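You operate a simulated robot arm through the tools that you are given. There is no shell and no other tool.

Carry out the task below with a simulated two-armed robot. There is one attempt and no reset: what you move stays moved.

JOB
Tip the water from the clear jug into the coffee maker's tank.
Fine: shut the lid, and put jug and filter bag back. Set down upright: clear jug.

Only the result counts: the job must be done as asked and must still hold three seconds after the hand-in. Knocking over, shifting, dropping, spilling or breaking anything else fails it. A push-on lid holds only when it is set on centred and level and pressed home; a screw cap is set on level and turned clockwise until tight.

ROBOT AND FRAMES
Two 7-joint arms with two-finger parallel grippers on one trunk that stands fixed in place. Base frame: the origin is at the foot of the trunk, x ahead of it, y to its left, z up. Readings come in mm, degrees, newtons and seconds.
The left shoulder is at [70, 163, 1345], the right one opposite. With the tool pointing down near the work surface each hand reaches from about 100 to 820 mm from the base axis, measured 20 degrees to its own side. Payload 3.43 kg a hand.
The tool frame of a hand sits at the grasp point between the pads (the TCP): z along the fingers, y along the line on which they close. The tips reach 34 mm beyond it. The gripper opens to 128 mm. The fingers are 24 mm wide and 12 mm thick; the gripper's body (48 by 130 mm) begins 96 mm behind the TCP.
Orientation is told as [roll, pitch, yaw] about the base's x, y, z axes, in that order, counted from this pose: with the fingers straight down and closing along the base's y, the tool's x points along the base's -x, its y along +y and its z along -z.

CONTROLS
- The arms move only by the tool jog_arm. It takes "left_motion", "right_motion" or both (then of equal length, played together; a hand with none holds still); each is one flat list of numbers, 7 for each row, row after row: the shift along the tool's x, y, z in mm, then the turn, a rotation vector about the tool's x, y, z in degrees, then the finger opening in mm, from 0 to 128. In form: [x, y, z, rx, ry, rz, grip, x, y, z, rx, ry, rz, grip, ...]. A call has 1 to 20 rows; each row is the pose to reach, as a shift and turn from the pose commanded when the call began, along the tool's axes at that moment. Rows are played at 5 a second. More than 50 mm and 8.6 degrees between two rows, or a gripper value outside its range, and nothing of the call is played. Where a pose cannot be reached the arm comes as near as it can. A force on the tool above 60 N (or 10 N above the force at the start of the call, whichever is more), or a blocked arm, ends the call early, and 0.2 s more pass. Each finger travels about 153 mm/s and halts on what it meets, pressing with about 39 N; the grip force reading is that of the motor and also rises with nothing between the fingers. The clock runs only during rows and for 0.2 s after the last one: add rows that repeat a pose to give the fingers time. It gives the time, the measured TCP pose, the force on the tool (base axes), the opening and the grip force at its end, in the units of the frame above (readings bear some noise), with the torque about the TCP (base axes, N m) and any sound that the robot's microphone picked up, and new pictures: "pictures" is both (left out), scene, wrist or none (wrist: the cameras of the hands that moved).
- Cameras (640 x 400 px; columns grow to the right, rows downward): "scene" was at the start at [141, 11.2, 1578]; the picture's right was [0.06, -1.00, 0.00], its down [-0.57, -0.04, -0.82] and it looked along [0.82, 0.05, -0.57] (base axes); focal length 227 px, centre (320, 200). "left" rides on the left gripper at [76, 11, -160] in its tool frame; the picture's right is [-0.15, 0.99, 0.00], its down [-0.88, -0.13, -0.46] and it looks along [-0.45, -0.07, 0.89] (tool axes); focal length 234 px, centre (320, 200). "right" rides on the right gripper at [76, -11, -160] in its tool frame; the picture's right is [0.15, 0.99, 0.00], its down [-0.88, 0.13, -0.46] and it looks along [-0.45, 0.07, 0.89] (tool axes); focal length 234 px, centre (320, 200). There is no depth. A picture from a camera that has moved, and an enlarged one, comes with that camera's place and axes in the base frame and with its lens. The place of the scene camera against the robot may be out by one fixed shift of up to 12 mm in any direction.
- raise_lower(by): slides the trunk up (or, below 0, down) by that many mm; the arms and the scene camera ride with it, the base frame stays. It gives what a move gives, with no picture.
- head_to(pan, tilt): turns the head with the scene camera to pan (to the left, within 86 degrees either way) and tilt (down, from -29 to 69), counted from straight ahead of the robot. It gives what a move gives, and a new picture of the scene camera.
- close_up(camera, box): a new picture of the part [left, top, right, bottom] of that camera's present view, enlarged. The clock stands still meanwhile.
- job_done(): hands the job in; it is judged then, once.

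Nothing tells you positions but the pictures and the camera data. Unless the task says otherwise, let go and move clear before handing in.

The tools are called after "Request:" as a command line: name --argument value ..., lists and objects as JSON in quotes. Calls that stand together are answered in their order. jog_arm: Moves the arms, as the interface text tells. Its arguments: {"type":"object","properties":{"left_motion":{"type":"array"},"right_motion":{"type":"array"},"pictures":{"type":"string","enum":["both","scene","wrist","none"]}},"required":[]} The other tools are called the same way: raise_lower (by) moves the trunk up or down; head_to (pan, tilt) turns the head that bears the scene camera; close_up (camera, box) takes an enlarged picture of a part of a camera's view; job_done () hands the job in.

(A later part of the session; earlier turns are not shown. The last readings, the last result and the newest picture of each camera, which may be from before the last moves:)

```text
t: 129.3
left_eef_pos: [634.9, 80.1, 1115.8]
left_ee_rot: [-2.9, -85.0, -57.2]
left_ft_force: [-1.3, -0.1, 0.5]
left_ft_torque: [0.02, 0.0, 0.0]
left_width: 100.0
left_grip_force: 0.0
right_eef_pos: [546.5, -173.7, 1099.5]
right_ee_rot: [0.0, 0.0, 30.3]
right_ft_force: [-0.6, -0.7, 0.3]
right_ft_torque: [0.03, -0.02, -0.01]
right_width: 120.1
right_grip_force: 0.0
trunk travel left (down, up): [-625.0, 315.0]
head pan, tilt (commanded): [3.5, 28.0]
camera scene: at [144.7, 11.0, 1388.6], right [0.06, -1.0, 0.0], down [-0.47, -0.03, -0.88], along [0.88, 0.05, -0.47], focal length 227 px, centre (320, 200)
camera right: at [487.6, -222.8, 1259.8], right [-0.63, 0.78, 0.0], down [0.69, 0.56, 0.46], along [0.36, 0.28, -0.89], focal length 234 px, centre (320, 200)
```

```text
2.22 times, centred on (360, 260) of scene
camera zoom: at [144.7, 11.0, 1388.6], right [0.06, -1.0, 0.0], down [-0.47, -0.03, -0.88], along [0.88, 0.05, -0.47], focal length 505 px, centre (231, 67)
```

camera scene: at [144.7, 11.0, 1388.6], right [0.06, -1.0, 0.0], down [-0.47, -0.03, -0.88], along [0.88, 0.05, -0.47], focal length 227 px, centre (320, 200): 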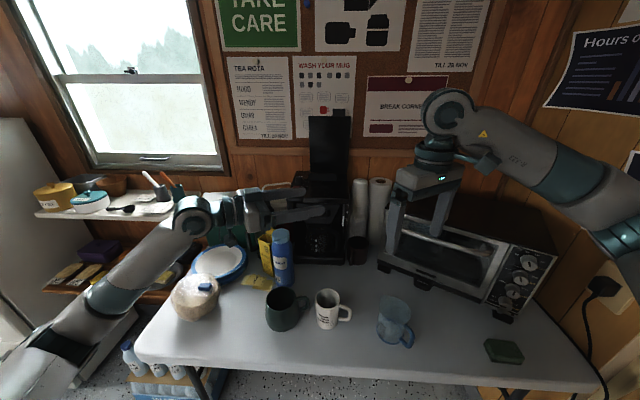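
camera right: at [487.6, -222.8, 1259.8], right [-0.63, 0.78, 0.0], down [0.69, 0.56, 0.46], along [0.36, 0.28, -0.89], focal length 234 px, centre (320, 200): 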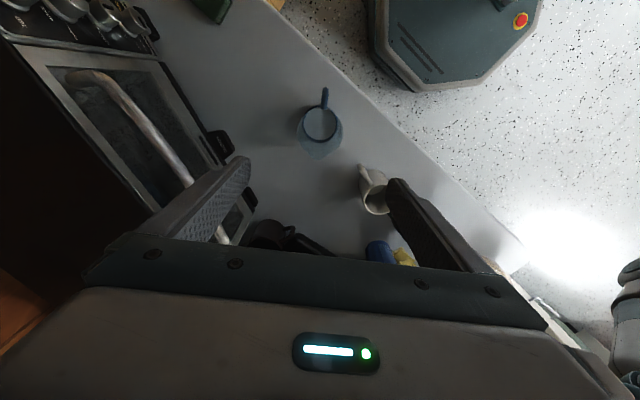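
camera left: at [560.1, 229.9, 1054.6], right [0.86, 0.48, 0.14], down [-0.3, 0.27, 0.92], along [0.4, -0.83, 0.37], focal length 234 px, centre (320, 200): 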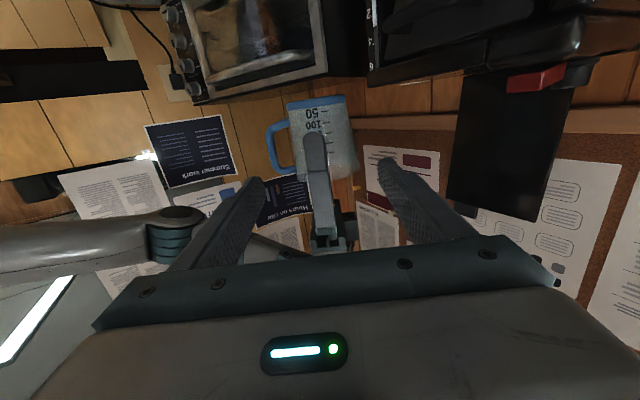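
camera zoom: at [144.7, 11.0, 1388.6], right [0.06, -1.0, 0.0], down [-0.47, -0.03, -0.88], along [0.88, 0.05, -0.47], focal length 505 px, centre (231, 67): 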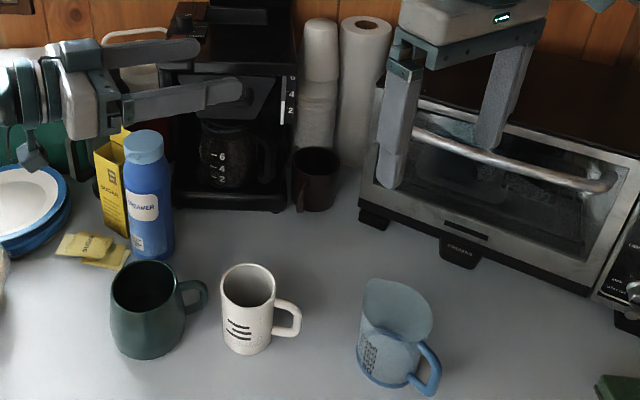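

The jug is back upright at its place. Next I'll shut the lid. I'll move the left hand back above the bag, and bring the right hand forward and level to look at the lid's tab, which now points up at about z 1270–1295.

Request:
jog_arm --left_motion '[1.8, 10.6, -28, -6, 0, -0.5, 90, 3.7, 21.2, -56, -12, 0, -1, 80, 5.5, 31.8, -84, -18, 0, -1.6, 70, 7.4, 42.4, -112, -24, 0, -2.1, 66, 9.2, 53, -140, -30, 0, -2.6, 66, 11.1, 63.6, -169, -36, 0, -3.1, 66, 13, 74.2, -197, -42, 0, -3.6, 66, 14.8, 84.8, -225, -48, 0, -4.2, 66, 16.6, 95.4, -253, -54, 0, -4.7, 66, 18.5, 106, -281, -59.8, 0, -5.2, 66, 18.5, 106, -281, -59.8, 0, -5.2, 66, 18.5, 106, -281, -59.8, 0, -5.2, 66]' --right_motion '[-33.6, -2.5, -25, 2, -7.5, 2.2, 110, -67.2, -5, -50, 4, -15.1, 4.4, 100, -100.8, -7.4, -75, 6.1, -22.6, 6.6, 90, -134.4, -9.9, -95, 8.1, -30.1, 8.8, 80, -168, -12.4, -110, 10.1, -37.7, 11, 70, -201.6, -14.9, -125, 12.1, -45.2, 13.2, 66, -235.2, -17.4, -140, 14.1, -52.8, 15.4, 66, -268.8, -19.8, -155, 16.1, -60.3, 17.6, 66, -302.4, -22.3, -168, 18.2, -67.8, 19.8, 66, -336, -24.8, -178, 20.2, -75.4, 22, 66, -369.6, -27.3, -184, 22.2, -82.9, 24.2, 66, -369.6, -27.3, -184, 22.2, -82.9, 24.2, 66]' --pictures "both"

Request:
close_up --camera "right" --box '[240, 60, 400, 220]'

Request:
close_up --camera "scene" --box '[290, 90, 380, 220]'

```text
t: 131.9
left_eef_pos: [584.0, 378.0, 1118.7]
left_ee_rot: [-2.1, -84.9, 2.2]
left_ft_force: [1.6, -1.0, -0.6]
left_ft_torque: [0.01, 0.0, 0.04]
left_width: 66.2
left_grip_force: 0.0
right_eef_pos: [879.8, -12.4, 1285.8]
right_ee_rot: [-0.2, -85.3, 0.4]
right_ft_force: [0.6, 0.1, 0.3]
right_ft_torque: [0.01, 0.02, 0.05]
right_width: 66.0
right_grip_force: 0.1
trunk travel left (down, up): [-625.0, 315.0]
head pan, tilt (commanded): [3.5, 28.0]
camera scene: at [143.1, 10.5, 1388.9], right [0.06, -1.0, 0.0], down [-0.47, -0.03, -0.88], along [0.88, 0.05, -0.47], focal length 227 px, centre (320, 200)
camera right: at [713.5, -23.8, 1224.3], right [-0.02, 0.99, -0.15], down [-0.38, 0.13, 0.92], along [0.92, 0.07, 0.37], focal length 234 px, centre (320, 200)
camera left: at [417.8, 389.0, 1056.8], right [0.01, 0.99, 0.14], down [-0.38, -0.13, 0.92], along [0.93, -0.07, 0.37], focal length 234 px, centre (320, 200)
```

scene: 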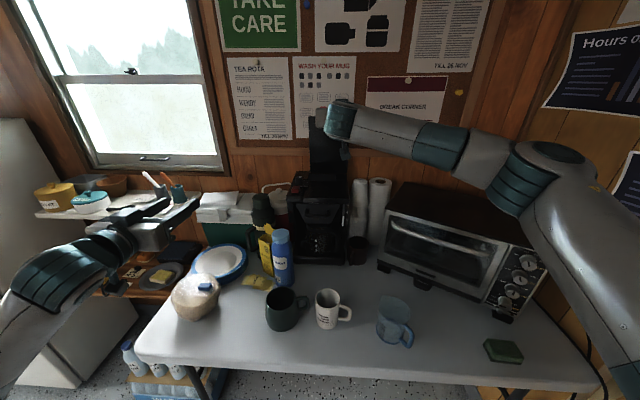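
right: 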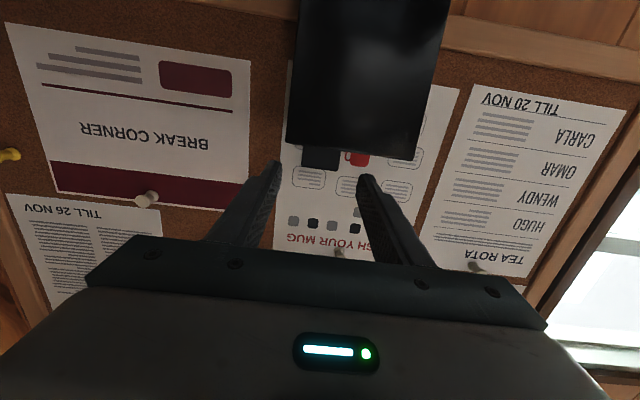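
left: 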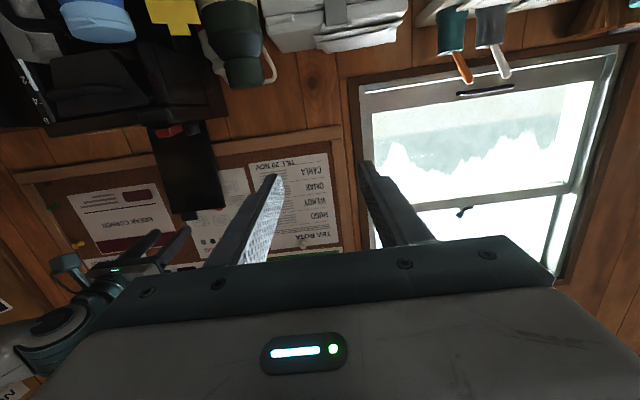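

```text
2.50 times, centred on (320, 140) of right
camera zoom: at [713.5, -23.8, 1224.3], right [-0.02, 0.99, -0.15], down [-0.38, 0.13, 0.92], along [0.92, 0.07, 0.37], focal length 585 px, centre (320, 350)
```

zoom: 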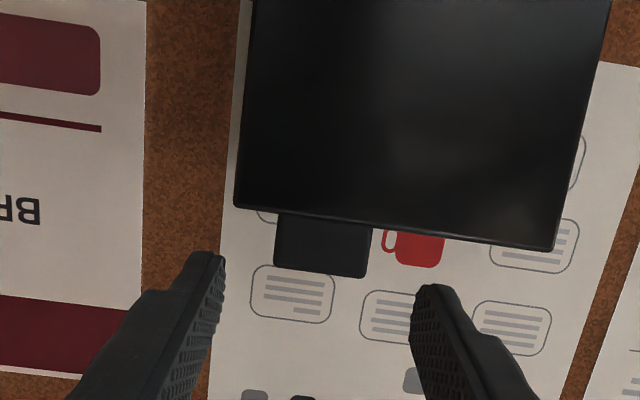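

```text
3.08 times, centred on (335, 155) of scene
camera zoom: at [143.1, 10.5, 1388.9], right [0.06, -1.0, 0.0], down [-0.47, -0.03, -0.88], along [0.88, 0.05, -0.47], focal length 699 px, centre (274, 338)
```

zoom: 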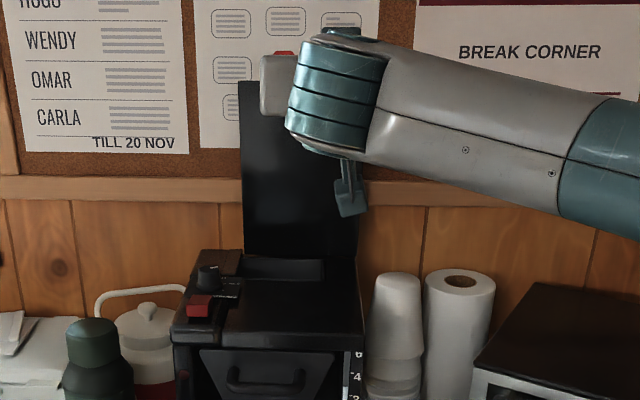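

The lid stands at about 81° with its tab centred near (978, -10.5, 1279), lined up between the right fingers. I'll advance to straddle the tab.

Request:
jog_arm --right_motion '[-1.5, 0.5, 25, 0, 0, 0, 66, -3, 1, 50, 0, 0, 0, 66, -4.5, 1.5, 73, 0, 0, 0, 66, -4.5, 1.5, 73, 0, 0, 0, 66]' --pictures "none"

Request:
close_up --camera "right" --box '[240, 60, 400, 220]'

Request:
close_up --camera "left" --box '[60, 140, 260, 300]'

```text
t: 132.9
left_eef_pos: [585.3, 376.8, 1117.5]
left_ee_rot: [-2.5, -84.9, 2.3]
left_ft_force: [-0.6, 0.2, 0.0]
left_ft_torque: [-0.02, 0.01, 0.01]
left_width: 65.9
left_grip_force: 0.2
right_eef_pos: [953.8, -7.9, 1285.1]
right_ee_rot: [-0.5, -85.3, 0.7]
right_ft_force: [-0.9, 0.6, 6.1]
right_ft_torque: [0.21, -0.16, 0.13]
right_width: 66.3
right_grip_force: 0.6
trunk travel left (down, up): [-625.0, 315.0]
head pan, tilt (commanded): [3.5, 28.0]
```

```text
2.50 times, centred on (320, 140) of right
camera zoom: at [787.5, -20.9, 1222.8], right [-0.02, 0.99, -0.15], down [-0.38, 0.13, 0.92], along [0.92, 0.07, 0.38], focal length 585 px, centre (320, 350)
```

zoom: 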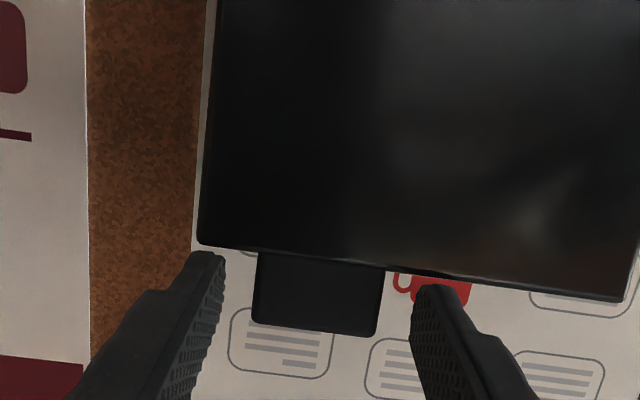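

```text
2.50 times, centred on (160, 220) of left
camera zoom: at [418.8, 389.6, 1056.4], right [0.02, 0.99, 0.14], down [-0.38, -0.13, 0.92], along [0.93, -0.07, 0.37], focal length 585 px, centre (720, 150)
```

zoom: 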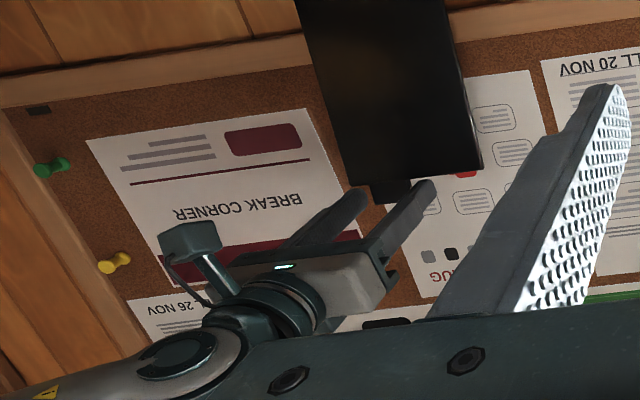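

The tab is just at the fingertips and there is slight contact with the lid edge. I'll raise 4 mm, move 8 mm further forward, and close.

Request:
jog_arm --right_motion '[-4, -1.5, 0, 0, 0, 0, 66, -4.5, -1.5, 5, 0, 0, 0, 66, -4.5, -1.5, 9, 0, 0, 0, 66, -4.5, -1.5, 9, 0, 0, 0, 50, -4.5, -1.5, 9, 0, 0, 0, 30, -4.5, -1.5, 9, 0, 0, 0, 20, -4.5, -1.5, 9, 0, 0, 0, 20]' --pictures "none"

Request:
close_up --camera "right" --box '[240, 60, 400, 220]'

Request:
close_up --camera "left" --box '[140, 150, 260, 270]'

```text
t: 134.5
left_eef_pos: [584.8, 378.6, 1117.2]
left_ee_rot: [-2.8, -84.9, 2.6]
left_ft_force: [-1.1, -0.5, -1.0]
left_ft_torque: [0.01, -0.01, 0.04]
left_width: 66.1
left_grip_force: 0.1
right_eef_pos: [963.8, -9.6, 1284.7]
right_ee_rot: [-1.3, -85.0, 1.5]
right_ft_force: [-0.2, 2.0, -1.6]
right_ft_torque: [0.1, 0.06, 0.18]
right_width: 43.4
right_grip_force: 44.8
trunk travel left (down, up): [-625.0, 315.0]
head pan, tilt (commanded): [3.5, 28.0]
```

```text
2.50 times, centred on (320, 140) of right
camera zoom: at [797.2, -22.0, 1223.9], right [-0.02, 0.99, -0.15], down [-0.38, 0.13, 0.92], along [0.93, 0.07, 0.37], focal length 585 px, centre (320, 350)
```

zoom: 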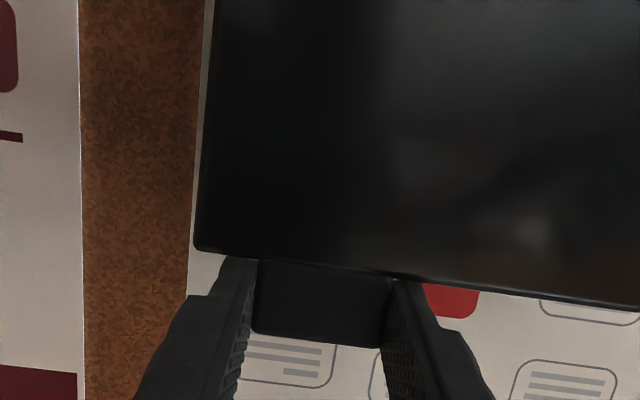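

```text
3.33 times, centred on (200, 210) of left
camera zoom: at [418.7, 390.1, 1056.0], right [0.02, 0.99, 0.14], down [-0.38, -0.13, 0.92], along [0.93, -0.07, 0.37], focal length 781 px, centre (720, 167)
```

zoom: 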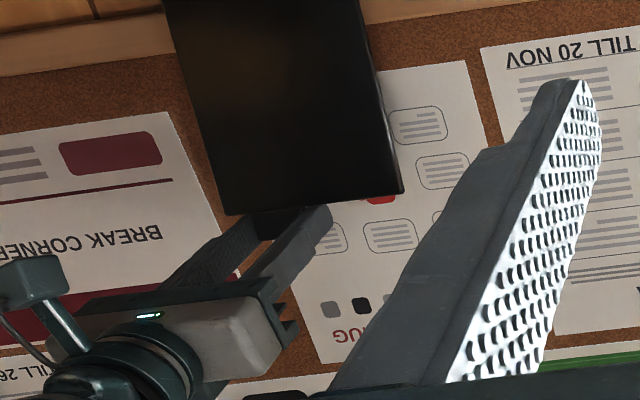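

The tab is pinched at 43 mm. I'll pull the lid forward along its arc, first down to about 58°, then check.

Request:
jog_arm --right_motion '[3.2, 0, -13.8, 0, 0, 0, 20, 7.8, 0, -27.9, 0, 0, 0, 20, 17, 0, -51, 0, 0, 0, 20, 28.8, 0, -73, 0, 0, 0, 20, 42.6, 0, -93.6, 0, 0, 0, 20, 42.6, 0, -93.6, 0, 0, 0, 20]' --pictures "none"

Request:
close_up --camera "left" --box '[100, 110, 260, 290]'

Request:
close_up --camera "scene" --box '[280, 90, 400, 230]'

```text
t: 135.9
left_eef_pos: [584.2, 378.2, 1115.8]
left_ee_rot: [-3.3, -84.8, 3.1]
left_ft_force: [0.1, -0.6, -0.3]
left_ft_torque: [0.0, 0.0, 0.01]
left_width: 65.9
left_grip_force: 0.1
right_eef_pos: [865.7, -9.9, 1250.6]
right_ee_rot: [-1.5, -85.1, 1.8]
right_ft_force: [6.0, 6.5, 2.5]
right_ft_torque: [0.08, -1.38, 0.26]
right_width: 43.5
right_grip_force: 45.2
trunk travel left (down, up): [-625.0, 315.0]
head pan, tilt (commanded): [3.5, 28.0]
```

```text
2.22 times, centred on (180, 200) of left
camera zoom: at [418.9, 390.9, 1055.6], right [0.02, 0.99, 0.14], down [-0.38, -0.12, 0.92], along [0.93, -0.07, 0.37], focal length 520 px, centre (631, 200)
```

zoom: 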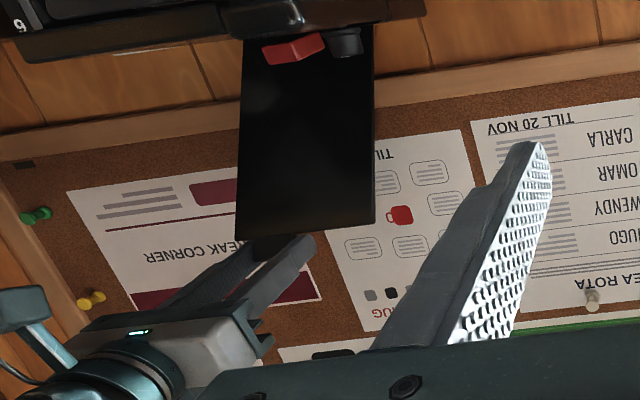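

```text
2.86 times, centred on (340, 160) of scene
camera zoom: at [144.6, 13.0, 1388.7], right [0.06, -1.0, 0.0], down [-0.47, -0.03, -0.88], along [0.88, 0.05, -0.47], focal length 649 px, centre (263, 314)
```

zoom: 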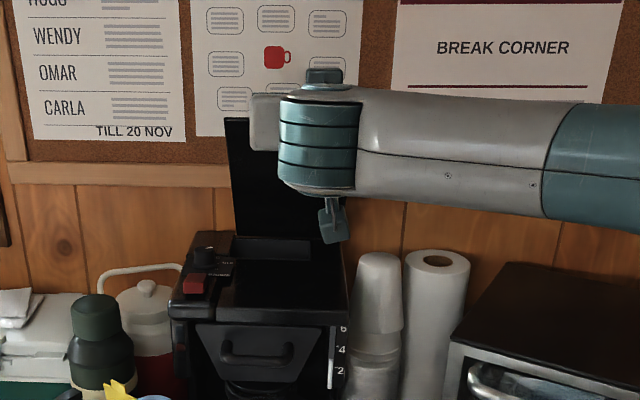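

The lid follows with low forces. I'll continue the arc down to about 12°.

Request:
jog_arm --right_motion '[16, 0, -19.1, 0, 0, 0, 20, 34, 0, -36.4, 0, 0, 0, 20, 53.5, 0, -51.8, 0, 0, 0, 20, 74.6, 0, -64.9, 0, 0, 0, 20, 97, 0, -75.9, 0, 0, 0, 20, 120.4, 0, -84.4, 0, 0, 0, 20, 144.6, 0, -90.4, 0, 0, 0, 20, 161, 0, -93, 0, 0, 0, 20, 161, 0, -93, 0, 0, 0, 20]' --pictures "none"

Request:
close_up --camera "scene" --box '[280, 130, 400, 250]'

Request:
close_up --camera "right" --box '[220, 40, 420, 240]'

```text
t: 137.9
left_eef_pos: [587.5, 379.2, 1116.8]
left_ee_rot: [-3.4, -84.9, 3.3]
left_ft_force: [-1.0, 0.1, -0.2]
left_ft_torque: [0.0, -0.03, 0.0]
left_width: 66.0
left_grip_force: 0.1
right_eef_pos: [762.5, -9.6, 1097.6]
right_ee_rot: [-1.9, -85.1, 2.3]
right_ft_force: [12.8, 10.4, 2.9]
right_ft_torque: [0.12, -1.54, -0.42]
right_width: 43.6
right_grip_force: 44.6
trunk travel left (down, up): [-625.0, 315.0]
head pan, tilt (commanded): [3.5, 28.0]
```

```text
3.33 times, centred on (340, 190) of scene
camera zoom: at [145.8, 13.4, 1388.5], right [0.06, -1.0, 0.0], down [-0.47, -0.03, -0.88], along [0.88, 0.05, -0.47], focal length 758 px, centre (253, 233)
```

zoom: 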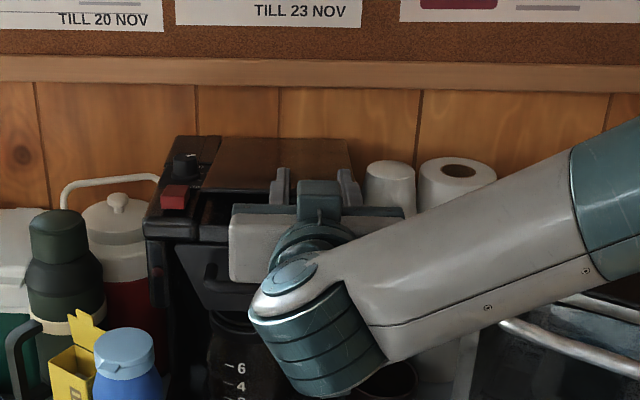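

```text
2.00 times, centred on (320, 140) of right
camera zoom: at [595.3, -22.0, 1037.3], right [-0.02, 0.99, -0.15], down [-0.38, 0.13, 0.92], along [0.93, 0.07, 0.37], focal length 468 px, centre (320, 320)
```

zoom: 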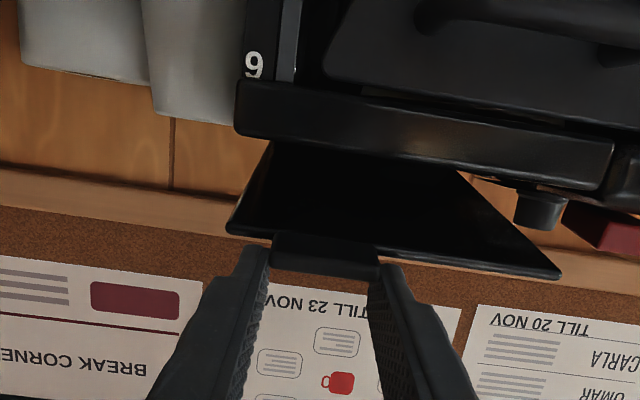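

The lid is at about 12°. I'll lower it to about 5°, then release and back off.

Request:
jog_arm --right_motion '[10, 0, -0.6, 0, 0, 0, 20, 20, 0, -1.2, 0, 0, 0, 20, 29, 0, -1.8, 0, 0, 0, 20, 29, 0, -1.8, 0, 0, 0, 35, 29, 0, -1.8, 0, 0, 0, 66, 29, 0, -1.8, 0, 0, 0, 66]' --pictures "none"

Request:
close_up --camera "scene" --box '[280, 150, 400, 240]'

Request:
close_up --camera "right" --box '[220, 40, 420, 240]'

```text
t: 139.3
left_eef_pos: [584.2, 378.3, 1117.0]
left_ee_rot: [-2.9, -84.8, 2.7]
left_ft_force: [0.2, -1.5, -0.4]
left_ft_torque: [0.03, -0.02, 0.02]
left_width: 65.9
left_grip_force: 0.0
right_eef_pos: [755.5, -12.3, 1069.6]
right_ee_rot: [-1.6, -85.1, 1.9]
right_ft_force: [-0.2, 0.0, 0.0]
right_ft_torque: [-0.06, -0.01, 0.01]
right_width: 66.3
right_grip_force: 0.0
trunk travel left (down, up): [-625.0, 315.0]
head pan, tilt (commanded): [3.5, 28.0]
```

```text
4.44 times, centred on (340, 195) of scene
camera zoom: at [144.0, 12.2, 1388.7], right [0.06, -1.0, 0.0], down [-0.47, -0.03, -0.88], along [0.88, 0.05, -0.47], focal length 1010 px, centre (231, 222)
```

zoom: 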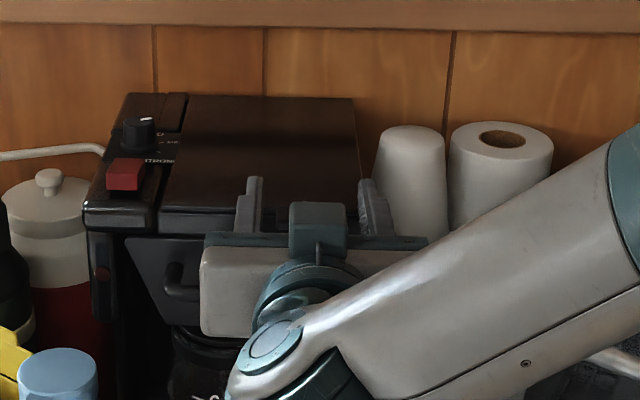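

```text
2.00 times, centred on (320, 140) of right
camera zoom: at [589.6, -23.9, 1008.3], right [-0.02, 0.99, -0.15], down [-0.38, 0.13, 0.92], along [0.93, 0.07, 0.37], focal length 468 px, centre (320, 320)
```

zoom: 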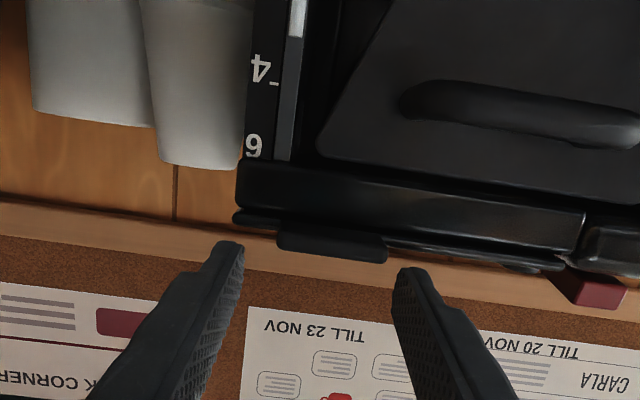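

The lid has dropped shut. I'll back off, then press lightly on its top to be sure it is fully closed.

Request:
jog_arm --right_motion '[0, 0, -20, 0, 0, 0, 66, 0, 0, -42, 0, 0, 0, 66, -25, 0, -42, 0, 0, 0, 50, -55, 10, -42, 0, 0, 0, 30, -60, 25, -10, 0, 0, 0, 10, -60, 25, 25, 0, 0, 0, 10, -57, 25, 45, 0, 0, 0, 10, -35, 25, 47, 0, 0, 0, 10, -15, 25, 49, 0, 0, 0, 10, -15, 25, 49, 0, 0, 0, 10]' --pictures "none"

Request:
close_up --camera "scene" --box '[280, 150, 400, 240]'

```text
t: 141.5
left_eef_pos: [585.6, 377.9, 1118.0]
left_ee_rot: [-2.3, -84.9, 2.2]
left_ft_force: [0.2, 0.7, -0.1]
left_ft_torque: [-0.01, 0.01, 0.0]
left_width: 66.0
left_grip_force: 0.1
right_eef_pos: [805.4, 12.8, 1080.0]
right_ee_rot: [-0.9, -85.0, 1.1]
right_ft_force: [-0.9, 0.0, -0.4]
right_ft_torque: [-0.01, -0.01, 0.01]
right_width: 10.0
right_grip_force: 0.1
trunk travel left (down, up): [-625.0, 315.0]
head pan, tilt (commanded): [3.5, 28.0]
```

```text
4.44 times, centred on (340, 195) of scene
camera zoom: at [144.0, 11.0, 1388.7], right [0.06, -1.0, 0.0], down [-0.47, -0.03, -0.88], along [0.88, 0.05, -0.47], focal length 1010 px, centre (231, 222)
```

zoom: 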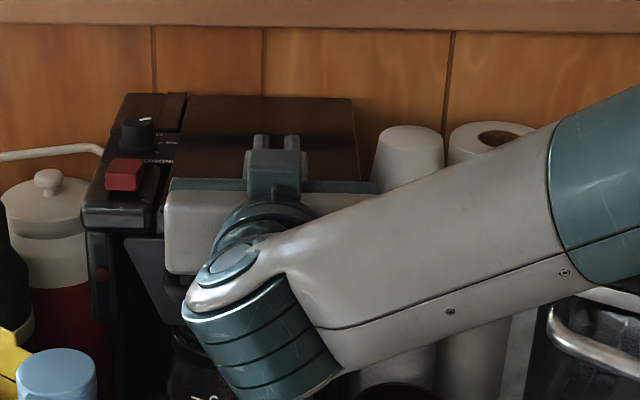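

Request:
jog_arm --right_motion '[3, 0, 0, 0, 0, 0, 10, 6, 0, 0, 0, 0, 0, 10, 8, 0, 0, 0, 0, 0, 10, 8, 0, 0, 0, 0, 0, 10]' --pictures "none"

```text
t: 142.5
left_eef_pos: [585.7, 377.7, 1117.8]
left_ee_rot: [-2.5, -84.9, 2.4]
left_ft_force: [-0.1, -0.1, 0.3]
left_ft_torque: [0.01, 0.0, 0.03]
left_width: 66.3
left_grip_force: 0.0
right_eef_pos: [804.5, 13.5, 1072.9]
right_ee_rot: [-1.1, -85.0, 1.5]
right_ft_force: [0.0, 0.0, 0.1]
right_ft_torque: [-0.02, -0.02, 0.0]
right_width: 10.3
right_grip_force: 0.0
trunk travel left (down, up): [-625.0, 315.0]
head pan, tilt (commanded): [3.5, 28.0]
```

Request:
jog_arm --right_motion '[1.5, 0, 0, 0, 0, 0, 10, 3, 0, 0, 0, 0, 0, 10, 3, 0, 0, 0, 0, 0, 10]' --pictures "none"

```text
t: 143.3
left_eef_pos: [585.9, 377.0, 1118.0]
left_ee_rot: [-2.6, -85.0, 2.4]
left_ft_force: [0.7, -0.2, 0.3]
left_ft_torque: [-0.01, 0.02, 0.0]
left_width: 66.0
left_grip_force: 0.1
right_eef_pos: [804.7, 14.9, 1069.9]
right_ee_rot: [-1.2, -85.1, 1.6]
right_ft_force: [1.1, -0.2, -1.6]
right_ft_torque: [-0.03, -0.04, 0.02]
right_width: 10.0
right_grip_force: 0.0
trunk travel left (down, up): [-625.0, 315.0]
head pan, tilt (commanded): [3.5, 28.0]
```

Request:
jog_arm --right_motion '[1.5, 0, 0, 0, 0, 0, 10, 3, 0, 0, 0, 0, 0, 10, 3, 0, 0, 0, 0, 0, 10]' --pictures "none"

```text
t: 144.1
left_eef_pos: [585.9, 377.3, 1116.8]
left_ee_rot: [-2.6, -84.9, 2.5]
left_ft_force: [1.8, 1.0, -1.0]
left_ft_torque: [0.03, 0.0, -0.04]
left_width: 65.9
left_grip_force: 0.1
right_eef_pos: [803.8, 13.5, 1066.6]
right_ee_rot: [-0.8, -85.0, 1.3]
right_ft_force: [0.6, -0.6, 0.1]
right_ft_torque: [0.0, 0.02, 0.01]
right_width: 10.1
right_grip_force: 0.0
trunk travel left (down, up): [-625.0, 315.0]
head pan, tilt (commanded): [3.5, 28.0]
```

Request:
jog_arm --right_motion '[1.5, 0, 0, 0, 0, 0, 10, 3, 0, 0, 0, 0, 0, 10, 3, 0, 0, 0, 0, 0, 10]' --pictures "wrist"

Request:
close_up --camera "scene" --box '[300, 160, 380, 220]'

```text
t: 144.9
left_eef_pos: [584.8, 377.9, 1117.7]
left_ee_rot: [-2.6, -85.1, 2.5]
left_ft_force: [-0.1, -0.5, 0.3]
left_ft_torque: [0.0, -0.01, 0.01]
left_width: 66.2
left_grip_force: 0.1
right_eef_pos: [803.0, 14.3, 1064.9]
right_ee_rot: [-1.0, -85.2, 1.2]
right_ft_force: [1.8, 0.9, 4.8]
right_ft_torque: [0.03, -0.2, -0.01]
right_width: 10.6
right_grip_force: 0.3
trunk travel left (down, up): [-625.0, 315.0]
head pan, tilt (commanded): [3.5, 28.0]
camera right: at [637.9, 1.2, 1003.5], right [-0.02, 0.99, -0.15], down [-0.38, 0.13, 0.92], along [0.92, 0.07, 0.37], focal length 234 px, centre (320, 200)
```

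right: 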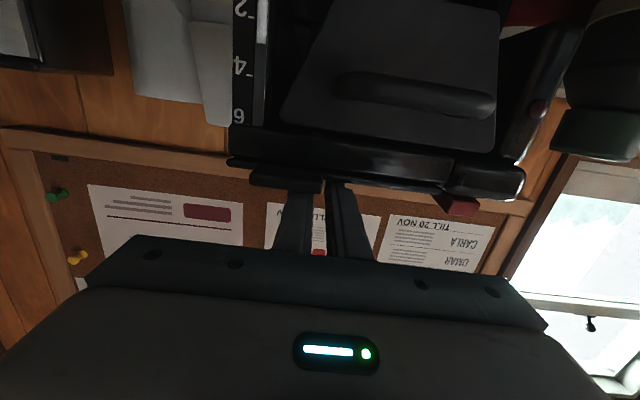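

```text
6.67 times, centred on (340, 190) of scene
camera zoom: at [143.5, 11.5, 1388.9], right [0.06, -1.0, 0.0], down [-0.47, -0.03, -0.88], along [0.88, 0.05, -0.47], focal length 1515 px, centre (187, 267)
```

zoom: 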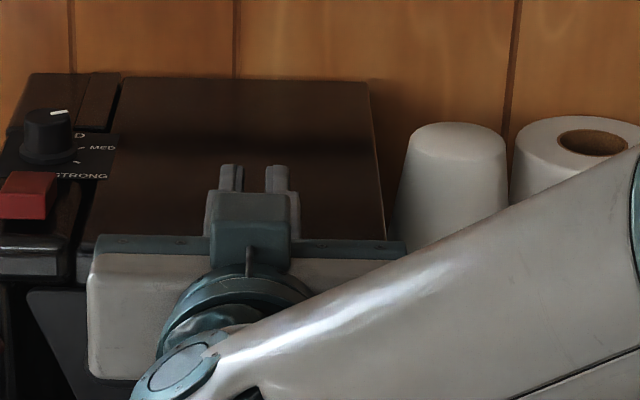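

There is contact at about 5 N, so the lid is resting closed at z about 1050. I'll give it one more light press, then lift away and retract the right arm.

Request:
jog_arm --right_motion '[1, 0, 0, 0, 0, 0, 10, 1.5, 0, 0, 0, 0, 0, 10, -15, 0, 0, 0, 0, 0, 10, -50, 0, -10, 0, 0, 0, 10, -85, -20, -40, 0, 0, 0, 10, -110, -50, -80, 0, 0, 0, 10, -120, -85, -115, 0, 0, 0, 10, -120, -120, -150, 0, 0, 0, 10, -120, -155, -180, 0, 0, 0, 10, -120, -155, -180, 0, 0, 0, 10]' --pictures "scene"

Request:
close_up --camera "scene" --box '[285, 165, 375, 240]'

Request:
close_up --camera "scene" --box '[150, 230, 270, 340]'

```text
refused: row 5 steps farther than a row can; nothing moved
```

```text
5.33 times, centred on (330, 202) of scene
camera zoom: at [143.5, 11.5, 1388.9], right [0.06, -1.0, 0.0], down [-0.47, -0.03, -0.88], along [0.88, 0.05, -0.47], focal length 1212 px, centre (267, 187)
```

zoom: 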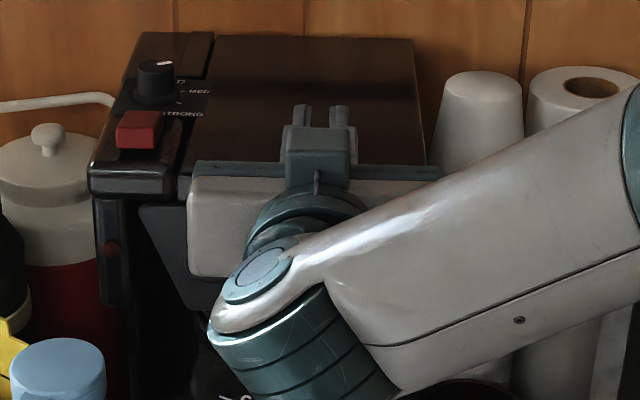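

```text
3.64 times, centred on (210, 285) of scene
camera zoom: at [143.5, 11.5, 1388.9], right [0.06, -1.0, 0.0], down [-0.47, -0.03, -0.88], along [0.88, 0.05, -0.47], focal length 826 px, centre (720, -109)
```

zoom: 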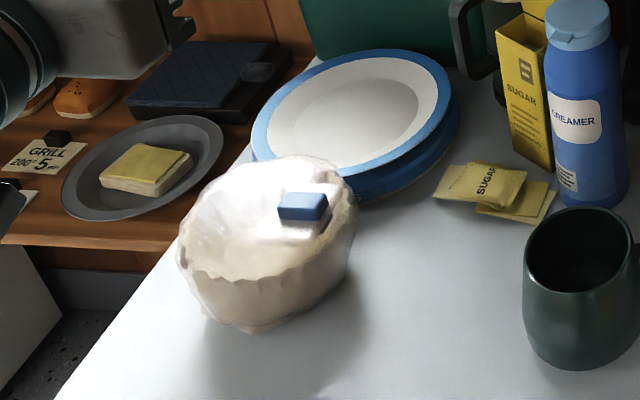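

A row was too long. I'll repeat with smaller steps.

Request:
jog_arm --right_motion '[1.5, 0, 0, 0, 0, 0, 10, -12, 0, 0, 0, 0, 0, 10, -45, 0, -5, 0, 0, 0, 10, -75, -10, -25, 0, 0, 0, 10, -95, -30, -55, 0, 0, 0, 10, -110, -55, -90, 0, 0, 0, 10, -120, -80, -125, 0, 0, 0, 10, -120, -110, -155, 0, 0, 0, 10, -120, -145, -180, 0, 0, 0, 10, -120, -145, -180, 0, 0, 0, 10]' --pictures "scene"

Request:
close_up --camera "scene" --box '[285, 165, 375, 240]'

Request:
close_up --camera "scene" --box '[340, 205, 360, 225]'

```text
t: 147.1
left_eef_pos: [584.5, 379.8, 1117.6]
left_ee_rot: [-3.4, -84.7, 3.2]
left_ft_force: [-0.2, 0.6, -0.4]
left_ft_torque: [-0.03, -0.05, 0.0]
left_width: 65.6
left_grip_force: 0.1
right_eef_pos: [633.7, -129.2, 1201.9]
right_ee_rot: [-2.0, -85.1, 2.2]
right_ft_force: [-0.1, 1.4, 0.6]
right_ft_torque: [-0.03, -0.01, -0.01]
right_width: 10.1
right_grip_force: 0.1
trunk travel left (down, up): [-625.0, 315.0]
head pan, tilt (commanded): [3.5, 28.0]
camera scene: at [144.5, 13.1, 1388.7], right [0.06, -1.0, 0.0], down [-0.47, -0.03, -0.88], along [0.88, 0.05, -0.47], focal length 227 px, centre (320, 200)
```

scene: 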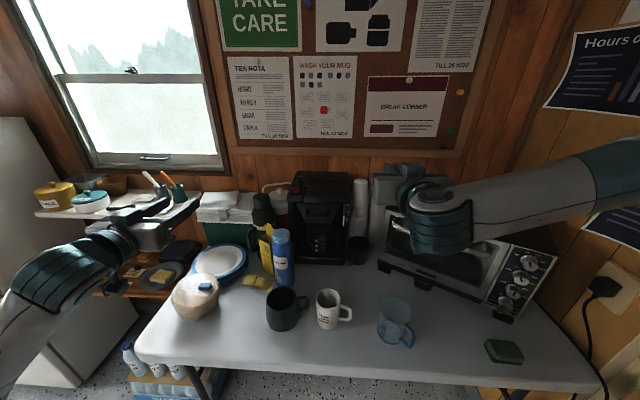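

```text
5.33 times, centred on (330, 202) of scene
camera zoom: at [144.5, 13.1, 1388.7], right [0.06, -1.0, 0.0], down [-0.47, -0.03, -0.88], along [0.88, 0.05, -0.47], focal length 1212 px, centre (267, 187)
```

zoom: 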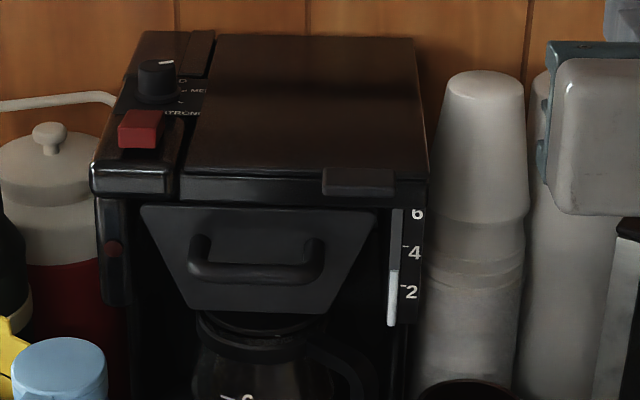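

```text
16.00 times, centred on (350, 215) of scene
camera zoom: at [144.5, 13.1, 1388.7], right [0.06, -1.0, 0.0], down [-0.47, -0.03, -0.88], along [0.88, 0.05, -0.47], focal length 3637 px, centre (-160, -40)
```

zoom: 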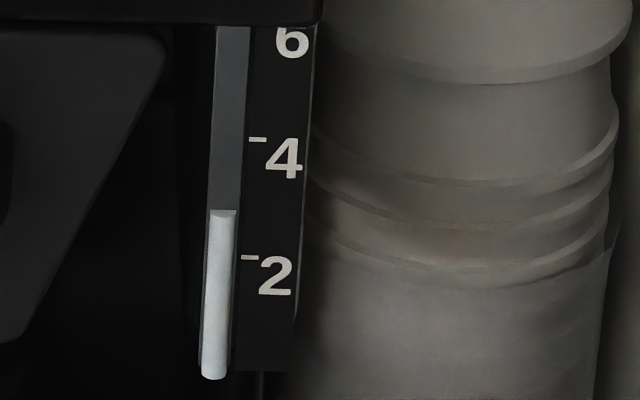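

The water gauge has risen from below 2 to nearly 3, so the water is in the tank and the lid is shut. Next I'll put the filter bag back, starting by lowering the trunk so the left hand comes down over its clip.

Request:
raise_lower --by -180

Request:
close_up --camera "left" --box '[200, 40, 440, 240]'

Request:
close_up --camera "scene" --box '[120, 180, 260, 300]'

Request:
close_up --camera "scene" --box '[340, 130, 640, 400]'

```text
t: 149.1
left_eef_pos: [585.5, 377.0, 936.3]
left_ee_rot: [-2.4, -84.9, 2.4]
left_ft_force: [0.8, 0.2, 0.6]
left_ft_torque: [0.0, -0.04, -0.02]
left_width: 66.2
left_grip_force: 0.0
right_eef_pos: [634.6, -130.4, 1020.9]
right_ee_rot: [-1.1, -85.0, 1.3]
right_ft_force: [0.2, -0.2, 0.0]
right_ft_torque: [0.03, 0.01, -0.01]
right_width: 9.8
right_grip_force: 0.0
trunk travel left (down, up): [-445.0, 495.0]
head pan, tilt (commanded): [3.5, 28.0]
```

```text
2.00 times, centred on (320, 140) of left
camera zoom: at [418.3, 389.6, 876.4], right [0.02, 0.99, 0.14], down [-0.38, -0.13, 0.92], along [0.93, -0.07, 0.37], focal length 468 px, centre (320, 320)
```

zoom: 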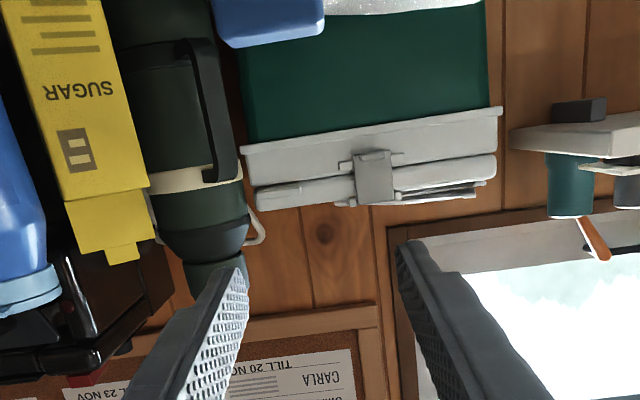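

```text
3.33 times, centred on (190, 240) of scene
camera zoom: at [143.7, 11.4, 1208.8], right [0.06, -1.0, 0.0], down [-0.47, -0.03, -0.88], along [0.88, 0.05, -0.47], focal length 758 px, centre (753, 67)
```

zoom: 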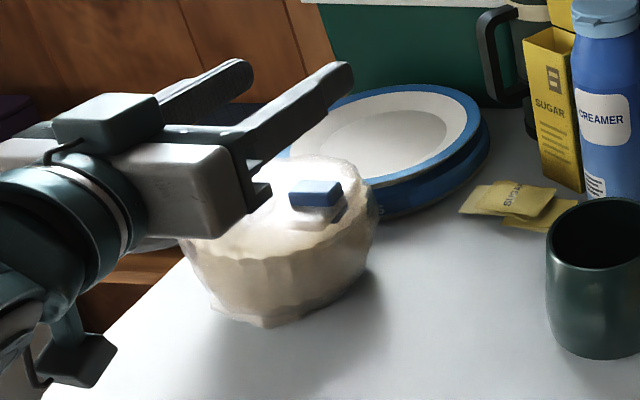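

```text
1.48 times, centred on (490, 265) of scene
camera zoom: at [143.7, 11.4, 1208.8], right [0.06, -1.0, 0.0], down [-0.47, -0.03, -0.88], along [0.88, 0.05, -0.47], focal length 337 px, centre (68, 104)
```

zoom: 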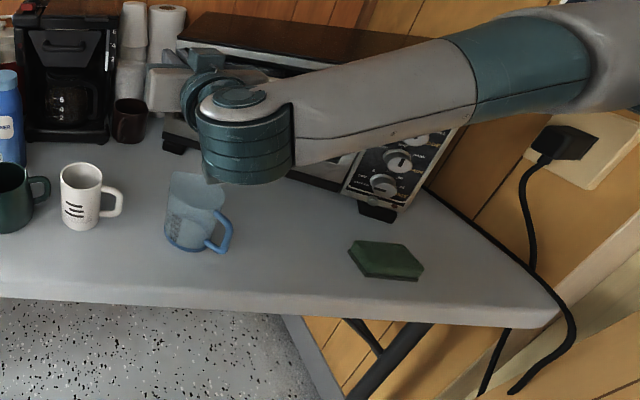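

Request:
jog_arm --left_motion '[20, -1, 0, 0, 0, 0, 66, 40, -2, 0, 0, 0, 0, 66, 56, -2.5, 0, 0, 0, 0, 66, 56, -2.5, 0, 0, 0, 0, 66]' --pictures "none"

Request:
close_up --camera "left" --box '[200, 0, 440, 240]'

Request:
close_up --camera "scene" --box '[150, 190, 250, 290]'

```text
t: 150.1
left_eef_pos: [579.5, 375.1, 881.2]
left_ee_rot: [-2.2, -84.9, 2.1]
left_ft_force: [-0.2, 0.0, -0.1]
left_ft_torque: [0.01, -0.02, -0.01]
left_width: 66.0
left_grip_force: 0.1
right_eef_pos: [633.9, -131.1, 1020.3]
right_ee_rot: [-1.0, -85.1, 1.3]
right_ft_force: [0.0, 0.6, 0.2]
right_ft_torque: [-0.03, 0.01, -0.02]
right_width: 10.0
right_grip_force: 0.0
trunk travel left (down, up): [-445.0, 495.0]
head pan, tilt (commanded): [3.5, 28.0]
```

```text
1.67 times, centred on (320, 120) of left
camera zoom: at [413.2, 386.4, 819.9], right [0.02, 0.99, 0.14], down [-0.38, -0.13, 0.92], along [0.93, -0.07, 0.37], focal length 390 px, centre (320, 333)
```

zoom: 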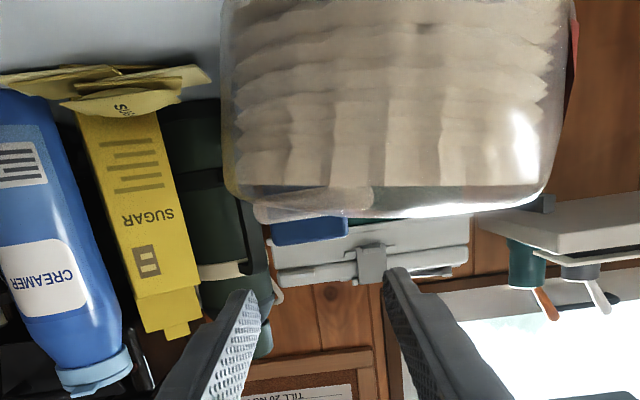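

```text
4.00 times, centred on (200, 240) of scene
camera zoom: at [143.9, 11.4, 1208.8], right [0.06, -1.0, 0.0], down [-0.47, -0.03, -0.88], along [0.88, 0.05, -0.47], focal length 909 px, centre (800, 40)
```

zoom: 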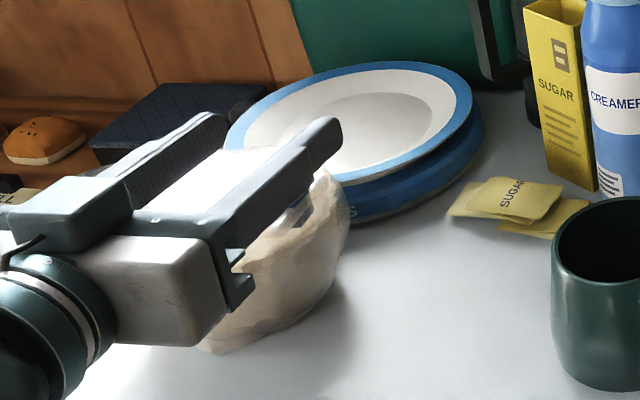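

The clip is exactly centred between the fingers. I'll descend to grip height and close.

Request:
jog_arm --left_motion '[15, 0, -0.3, 0, 0, 0, 66, 28, 0, -0.3, 0, 0, 0, 66, 36, 0, -0.3, 0, 0, 0, 66, 36, 0, -0.3, 0, 0, 0, 66]' --pictures "none"

Request:
close_up --camera "left" --box '[200, 40, 440, 240]'

Request:
close_up --camera "scene" --box '[150, 190, 250, 290]'

```text
t: 151.1
left_eef_pos: [576.0, 374.1, 845.7]
left_ee_rot: [-2.4, -84.9, 2.3]
left_ft_force: [-0.7, 0.4, 0.2]
left_ft_torque: [0.02, 0.0, 0.03]
left_width: 65.6
left_grip_force: 0.2
right_eef_pos: [633.9, -129.6, 1020.9]
right_ee_rot: [-1.0, -85.2, 1.3]
right_ft_force: [-0.5, -0.7, 0.2]
right_ft_torque: [0.01, 0.02, 0.02]
right_width: 9.8
right_grip_force: 0.0
trunk travel left (down, up): [-445.0, 495.0]
head pan, tilt (commanded): [3.5, 28.0]
```

```text
2.00 times, centred on (320, 140) of left
camera zoom: at [409.7, 387.2, 784.7], right [0.02, 0.99, 0.14], down [-0.38, -0.13, 0.92], along [0.93, -0.07, 0.37], focal length 468 px, centre (320, 320)
```

zoom: 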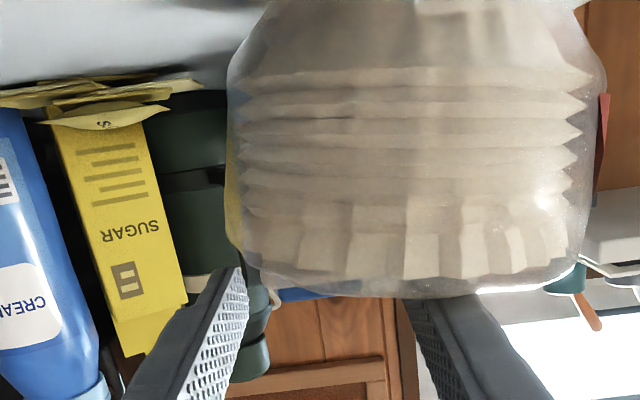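

```text
4.00 times, centred on (200, 240) of scene
camera zoom: at [143.9, 11.4, 1208.8], right [0.06, -1.0, 0.0], down [-0.47, -0.03, -0.88], along [0.88, 0.05, -0.47], focal length 909 px, centre (800, 40)
```

zoom: 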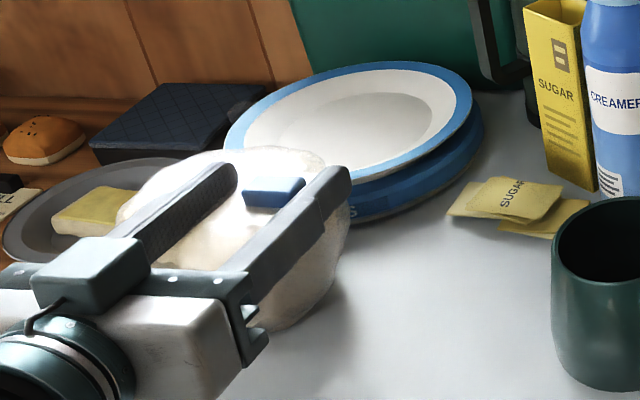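

Request:
jog_arm --left_motion '[0, 0, 0, 0, 0, 0, 45, 0, 0, 0, 0, 0, 0, 25, 0, 0, 0, 0, 0, 0, 10, 0, 0, 0, 0, 0, 0, 10, -5, 0, -0.4, 0, 0, 0, 10, -12, 0, -1, 0, 0, 0, 10, -25, 0, -2.2, 0, 0, 0, 10, -25, 0, -2.2, 0, 0, 0, 10]' --pictures "none"

Request:
close_up --camera "left" --box '[200, 0, 440, 240]'

Request:
close_up --camera "scene" --box '[150, 190, 250, 290]'

```text
t: 152.9
left_eef_pos: [576.5, 375.5, 870.2]
left_ee_rot: [-2.5, -84.9, 2.4]
left_ft_force: [-0.3, 0.0, -0.1]
left_ft_torque: [-0.03, 0.03, 0.01]
left_width: 33.3
left_grip_force: 38.9
right_eef_pos: [633.9, -130.5, 1019.3]
right_ee_rot: [-1.0, -85.2, 1.4]
right_ft_force: [0.5, 0.7, 0.1]
right_ft_torque: [0.02, -0.06, 0.02]
right_width: 10.2
right_grip_force: 0.1
trunk travel left (down, up): [-445.0, 495.0]
head pan, tilt (commanded): [3.5, 28.0]
```

```text
1.67 times, centred on (320, 120) of left
camera zoom: at [410.1, 387.1, 809.7], right [0.02, 0.99, 0.14], down [-0.38, -0.13, 0.92], along [0.93, -0.07, 0.37], focal length 390 px, centre (320, 333)
```

zoom: 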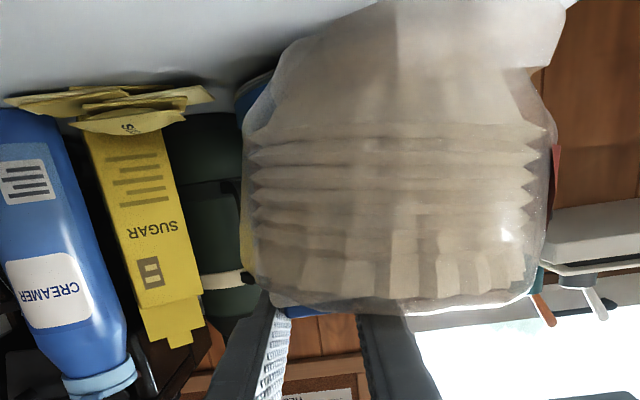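

```text
4.00 times, centred on (200, 240) of scene
camera zoom: at [143.9, 11.5, 1208.7], right [0.06, -1.0, 0.0], down [-0.47, -0.03, -0.88], along [0.88, 0.05, -0.47], focal length 909 px, centre (800, 40)
```

zoom: 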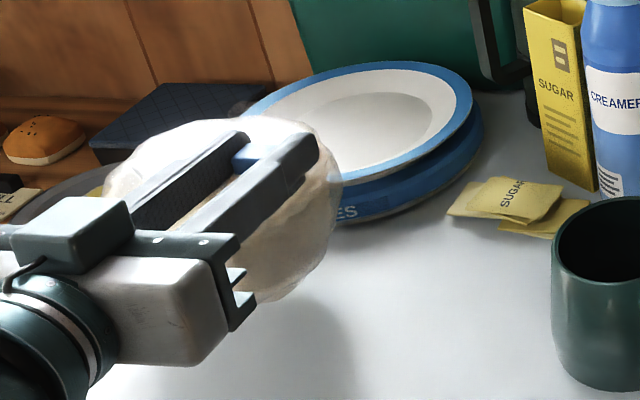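

The bag is up again, hanging from its clip. I'll move the right arm well out of the way, then raise the trunk.

Request:
jog_arm --right_motion '[-4.2, -15.5, -14, 0, 7.7, 0, 10, -8.5, -31, -28, 0, 15.4, 0, 10, -12.7, -46.4, -42, 0, 23.2, 0, 10, -17, -61.8, -56, 0, 30.9, 0, 10, -21.2, -77.3, -70, 0, 38.6, 0, 10, -25.5, -92.7, -84, 0, 46.4, 0, 10, -29.7, -108, -98, 0, 54, 0, 10, -34, -123.6, -112, 0, 61.8, 0, 10, -38.2, -139, -126, 0, 69.5, 0, 10, -42.5, -154.5, -140, 0, 77.3, 0, 10, -46.7, -170, -154.6, 0, 85, 0, 10, -46.7, -170, -154.6, 0, 85, 0, 10]' --pictures "none"

Request:
raise_lower --by 180

Request:
head_to --pan 3.5 --tilt 28

```text
t: 155.5
left_eef_pos: [576.5, 375.0, 869.7]
left_ee_rot: [-2.5, -84.9, 2.3]
left_ft_force: [-0.3, -0.1, -0.7]
left_ft_torque: [-0.03, 0.03, 0.02]
left_width: 33.0
left_grip_force: 39.4
right_eef_pos: [485.0, -302.8, 1079.5]
right_ee_rot: [-0.1, 0.1, 0.4]
right_ft_force: [0.6, 0.2, -0.4]
right_ft_torque: [0.0, 0.01, 0.04]
right_width: 9.9
right_grip_force: 0.0
trunk travel left (down, up): [-445.0, 495.0]
head pan, tilt (commanded): [3.5, 28.0]
```

```text
t: 157.5
left_eef_pos: [576.6, 374.1, 1050.4]
left_ee_rot: [-2.6, -85.0, 2.4]
left_ft_force: [-0.7, 0.0, -0.8]
left_ft_torque: [-0.01, 0.03, 0.01]
left_width: 33.1
left_grip_force: 39.2
right_eef_pos: [484.8, -300.8, 1259.2]
right_ee_rot: [-0.1, 0.0, 0.3]
right_ft_force: [0.6, 0.0, -0.4]
right_ft_torque: [0.02, 0.01, -0.02]
right_width: 9.8
right_grip_force: 0.1
trunk travel left (down, up): [-625.0, 315.0]
head pan, tilt (commanded): [3.5, 28.0]
```

```text
t: 158.1
left_eef_pos: [576.5, 374.9, 1049.9]
left_ee_rot: [-2.5, -84.9, 2.4]
left_ft_force: [0.7, -0.3, -0.8]
left_ft_torque: [-0.04, 0.0, 0.03]
left_width: 33.2
left_grip_force: 38.8
right_eef_pos: [483.9, -302.1, 1260.2]
right_ee_rot: [-0.1, 0.0, 0.3]
right_ft_force: [-0.2, 0.1, -0.2]
right_ft_torque: [0.04, -0.01, -0.02]
right_width: 10.1
right_grip_force: 0.0
trunk travel left (down, up): [-625.0, 315.0]
head pan, tilt (commanded): [3.5, 28.0]
camera scene: at [144.0, 11.4, 1388.7], right [0.06, -1.0, 0.0], down [-0.47, -0.03, -0.88], along [0.88, 0.05, -0.47], focal length 227 px, centre (320, 200)
```

scene: 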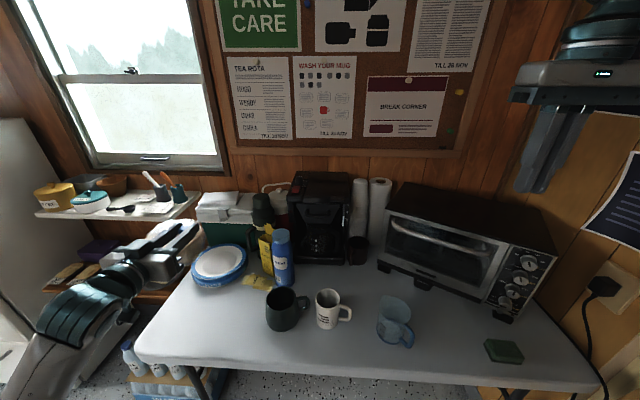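

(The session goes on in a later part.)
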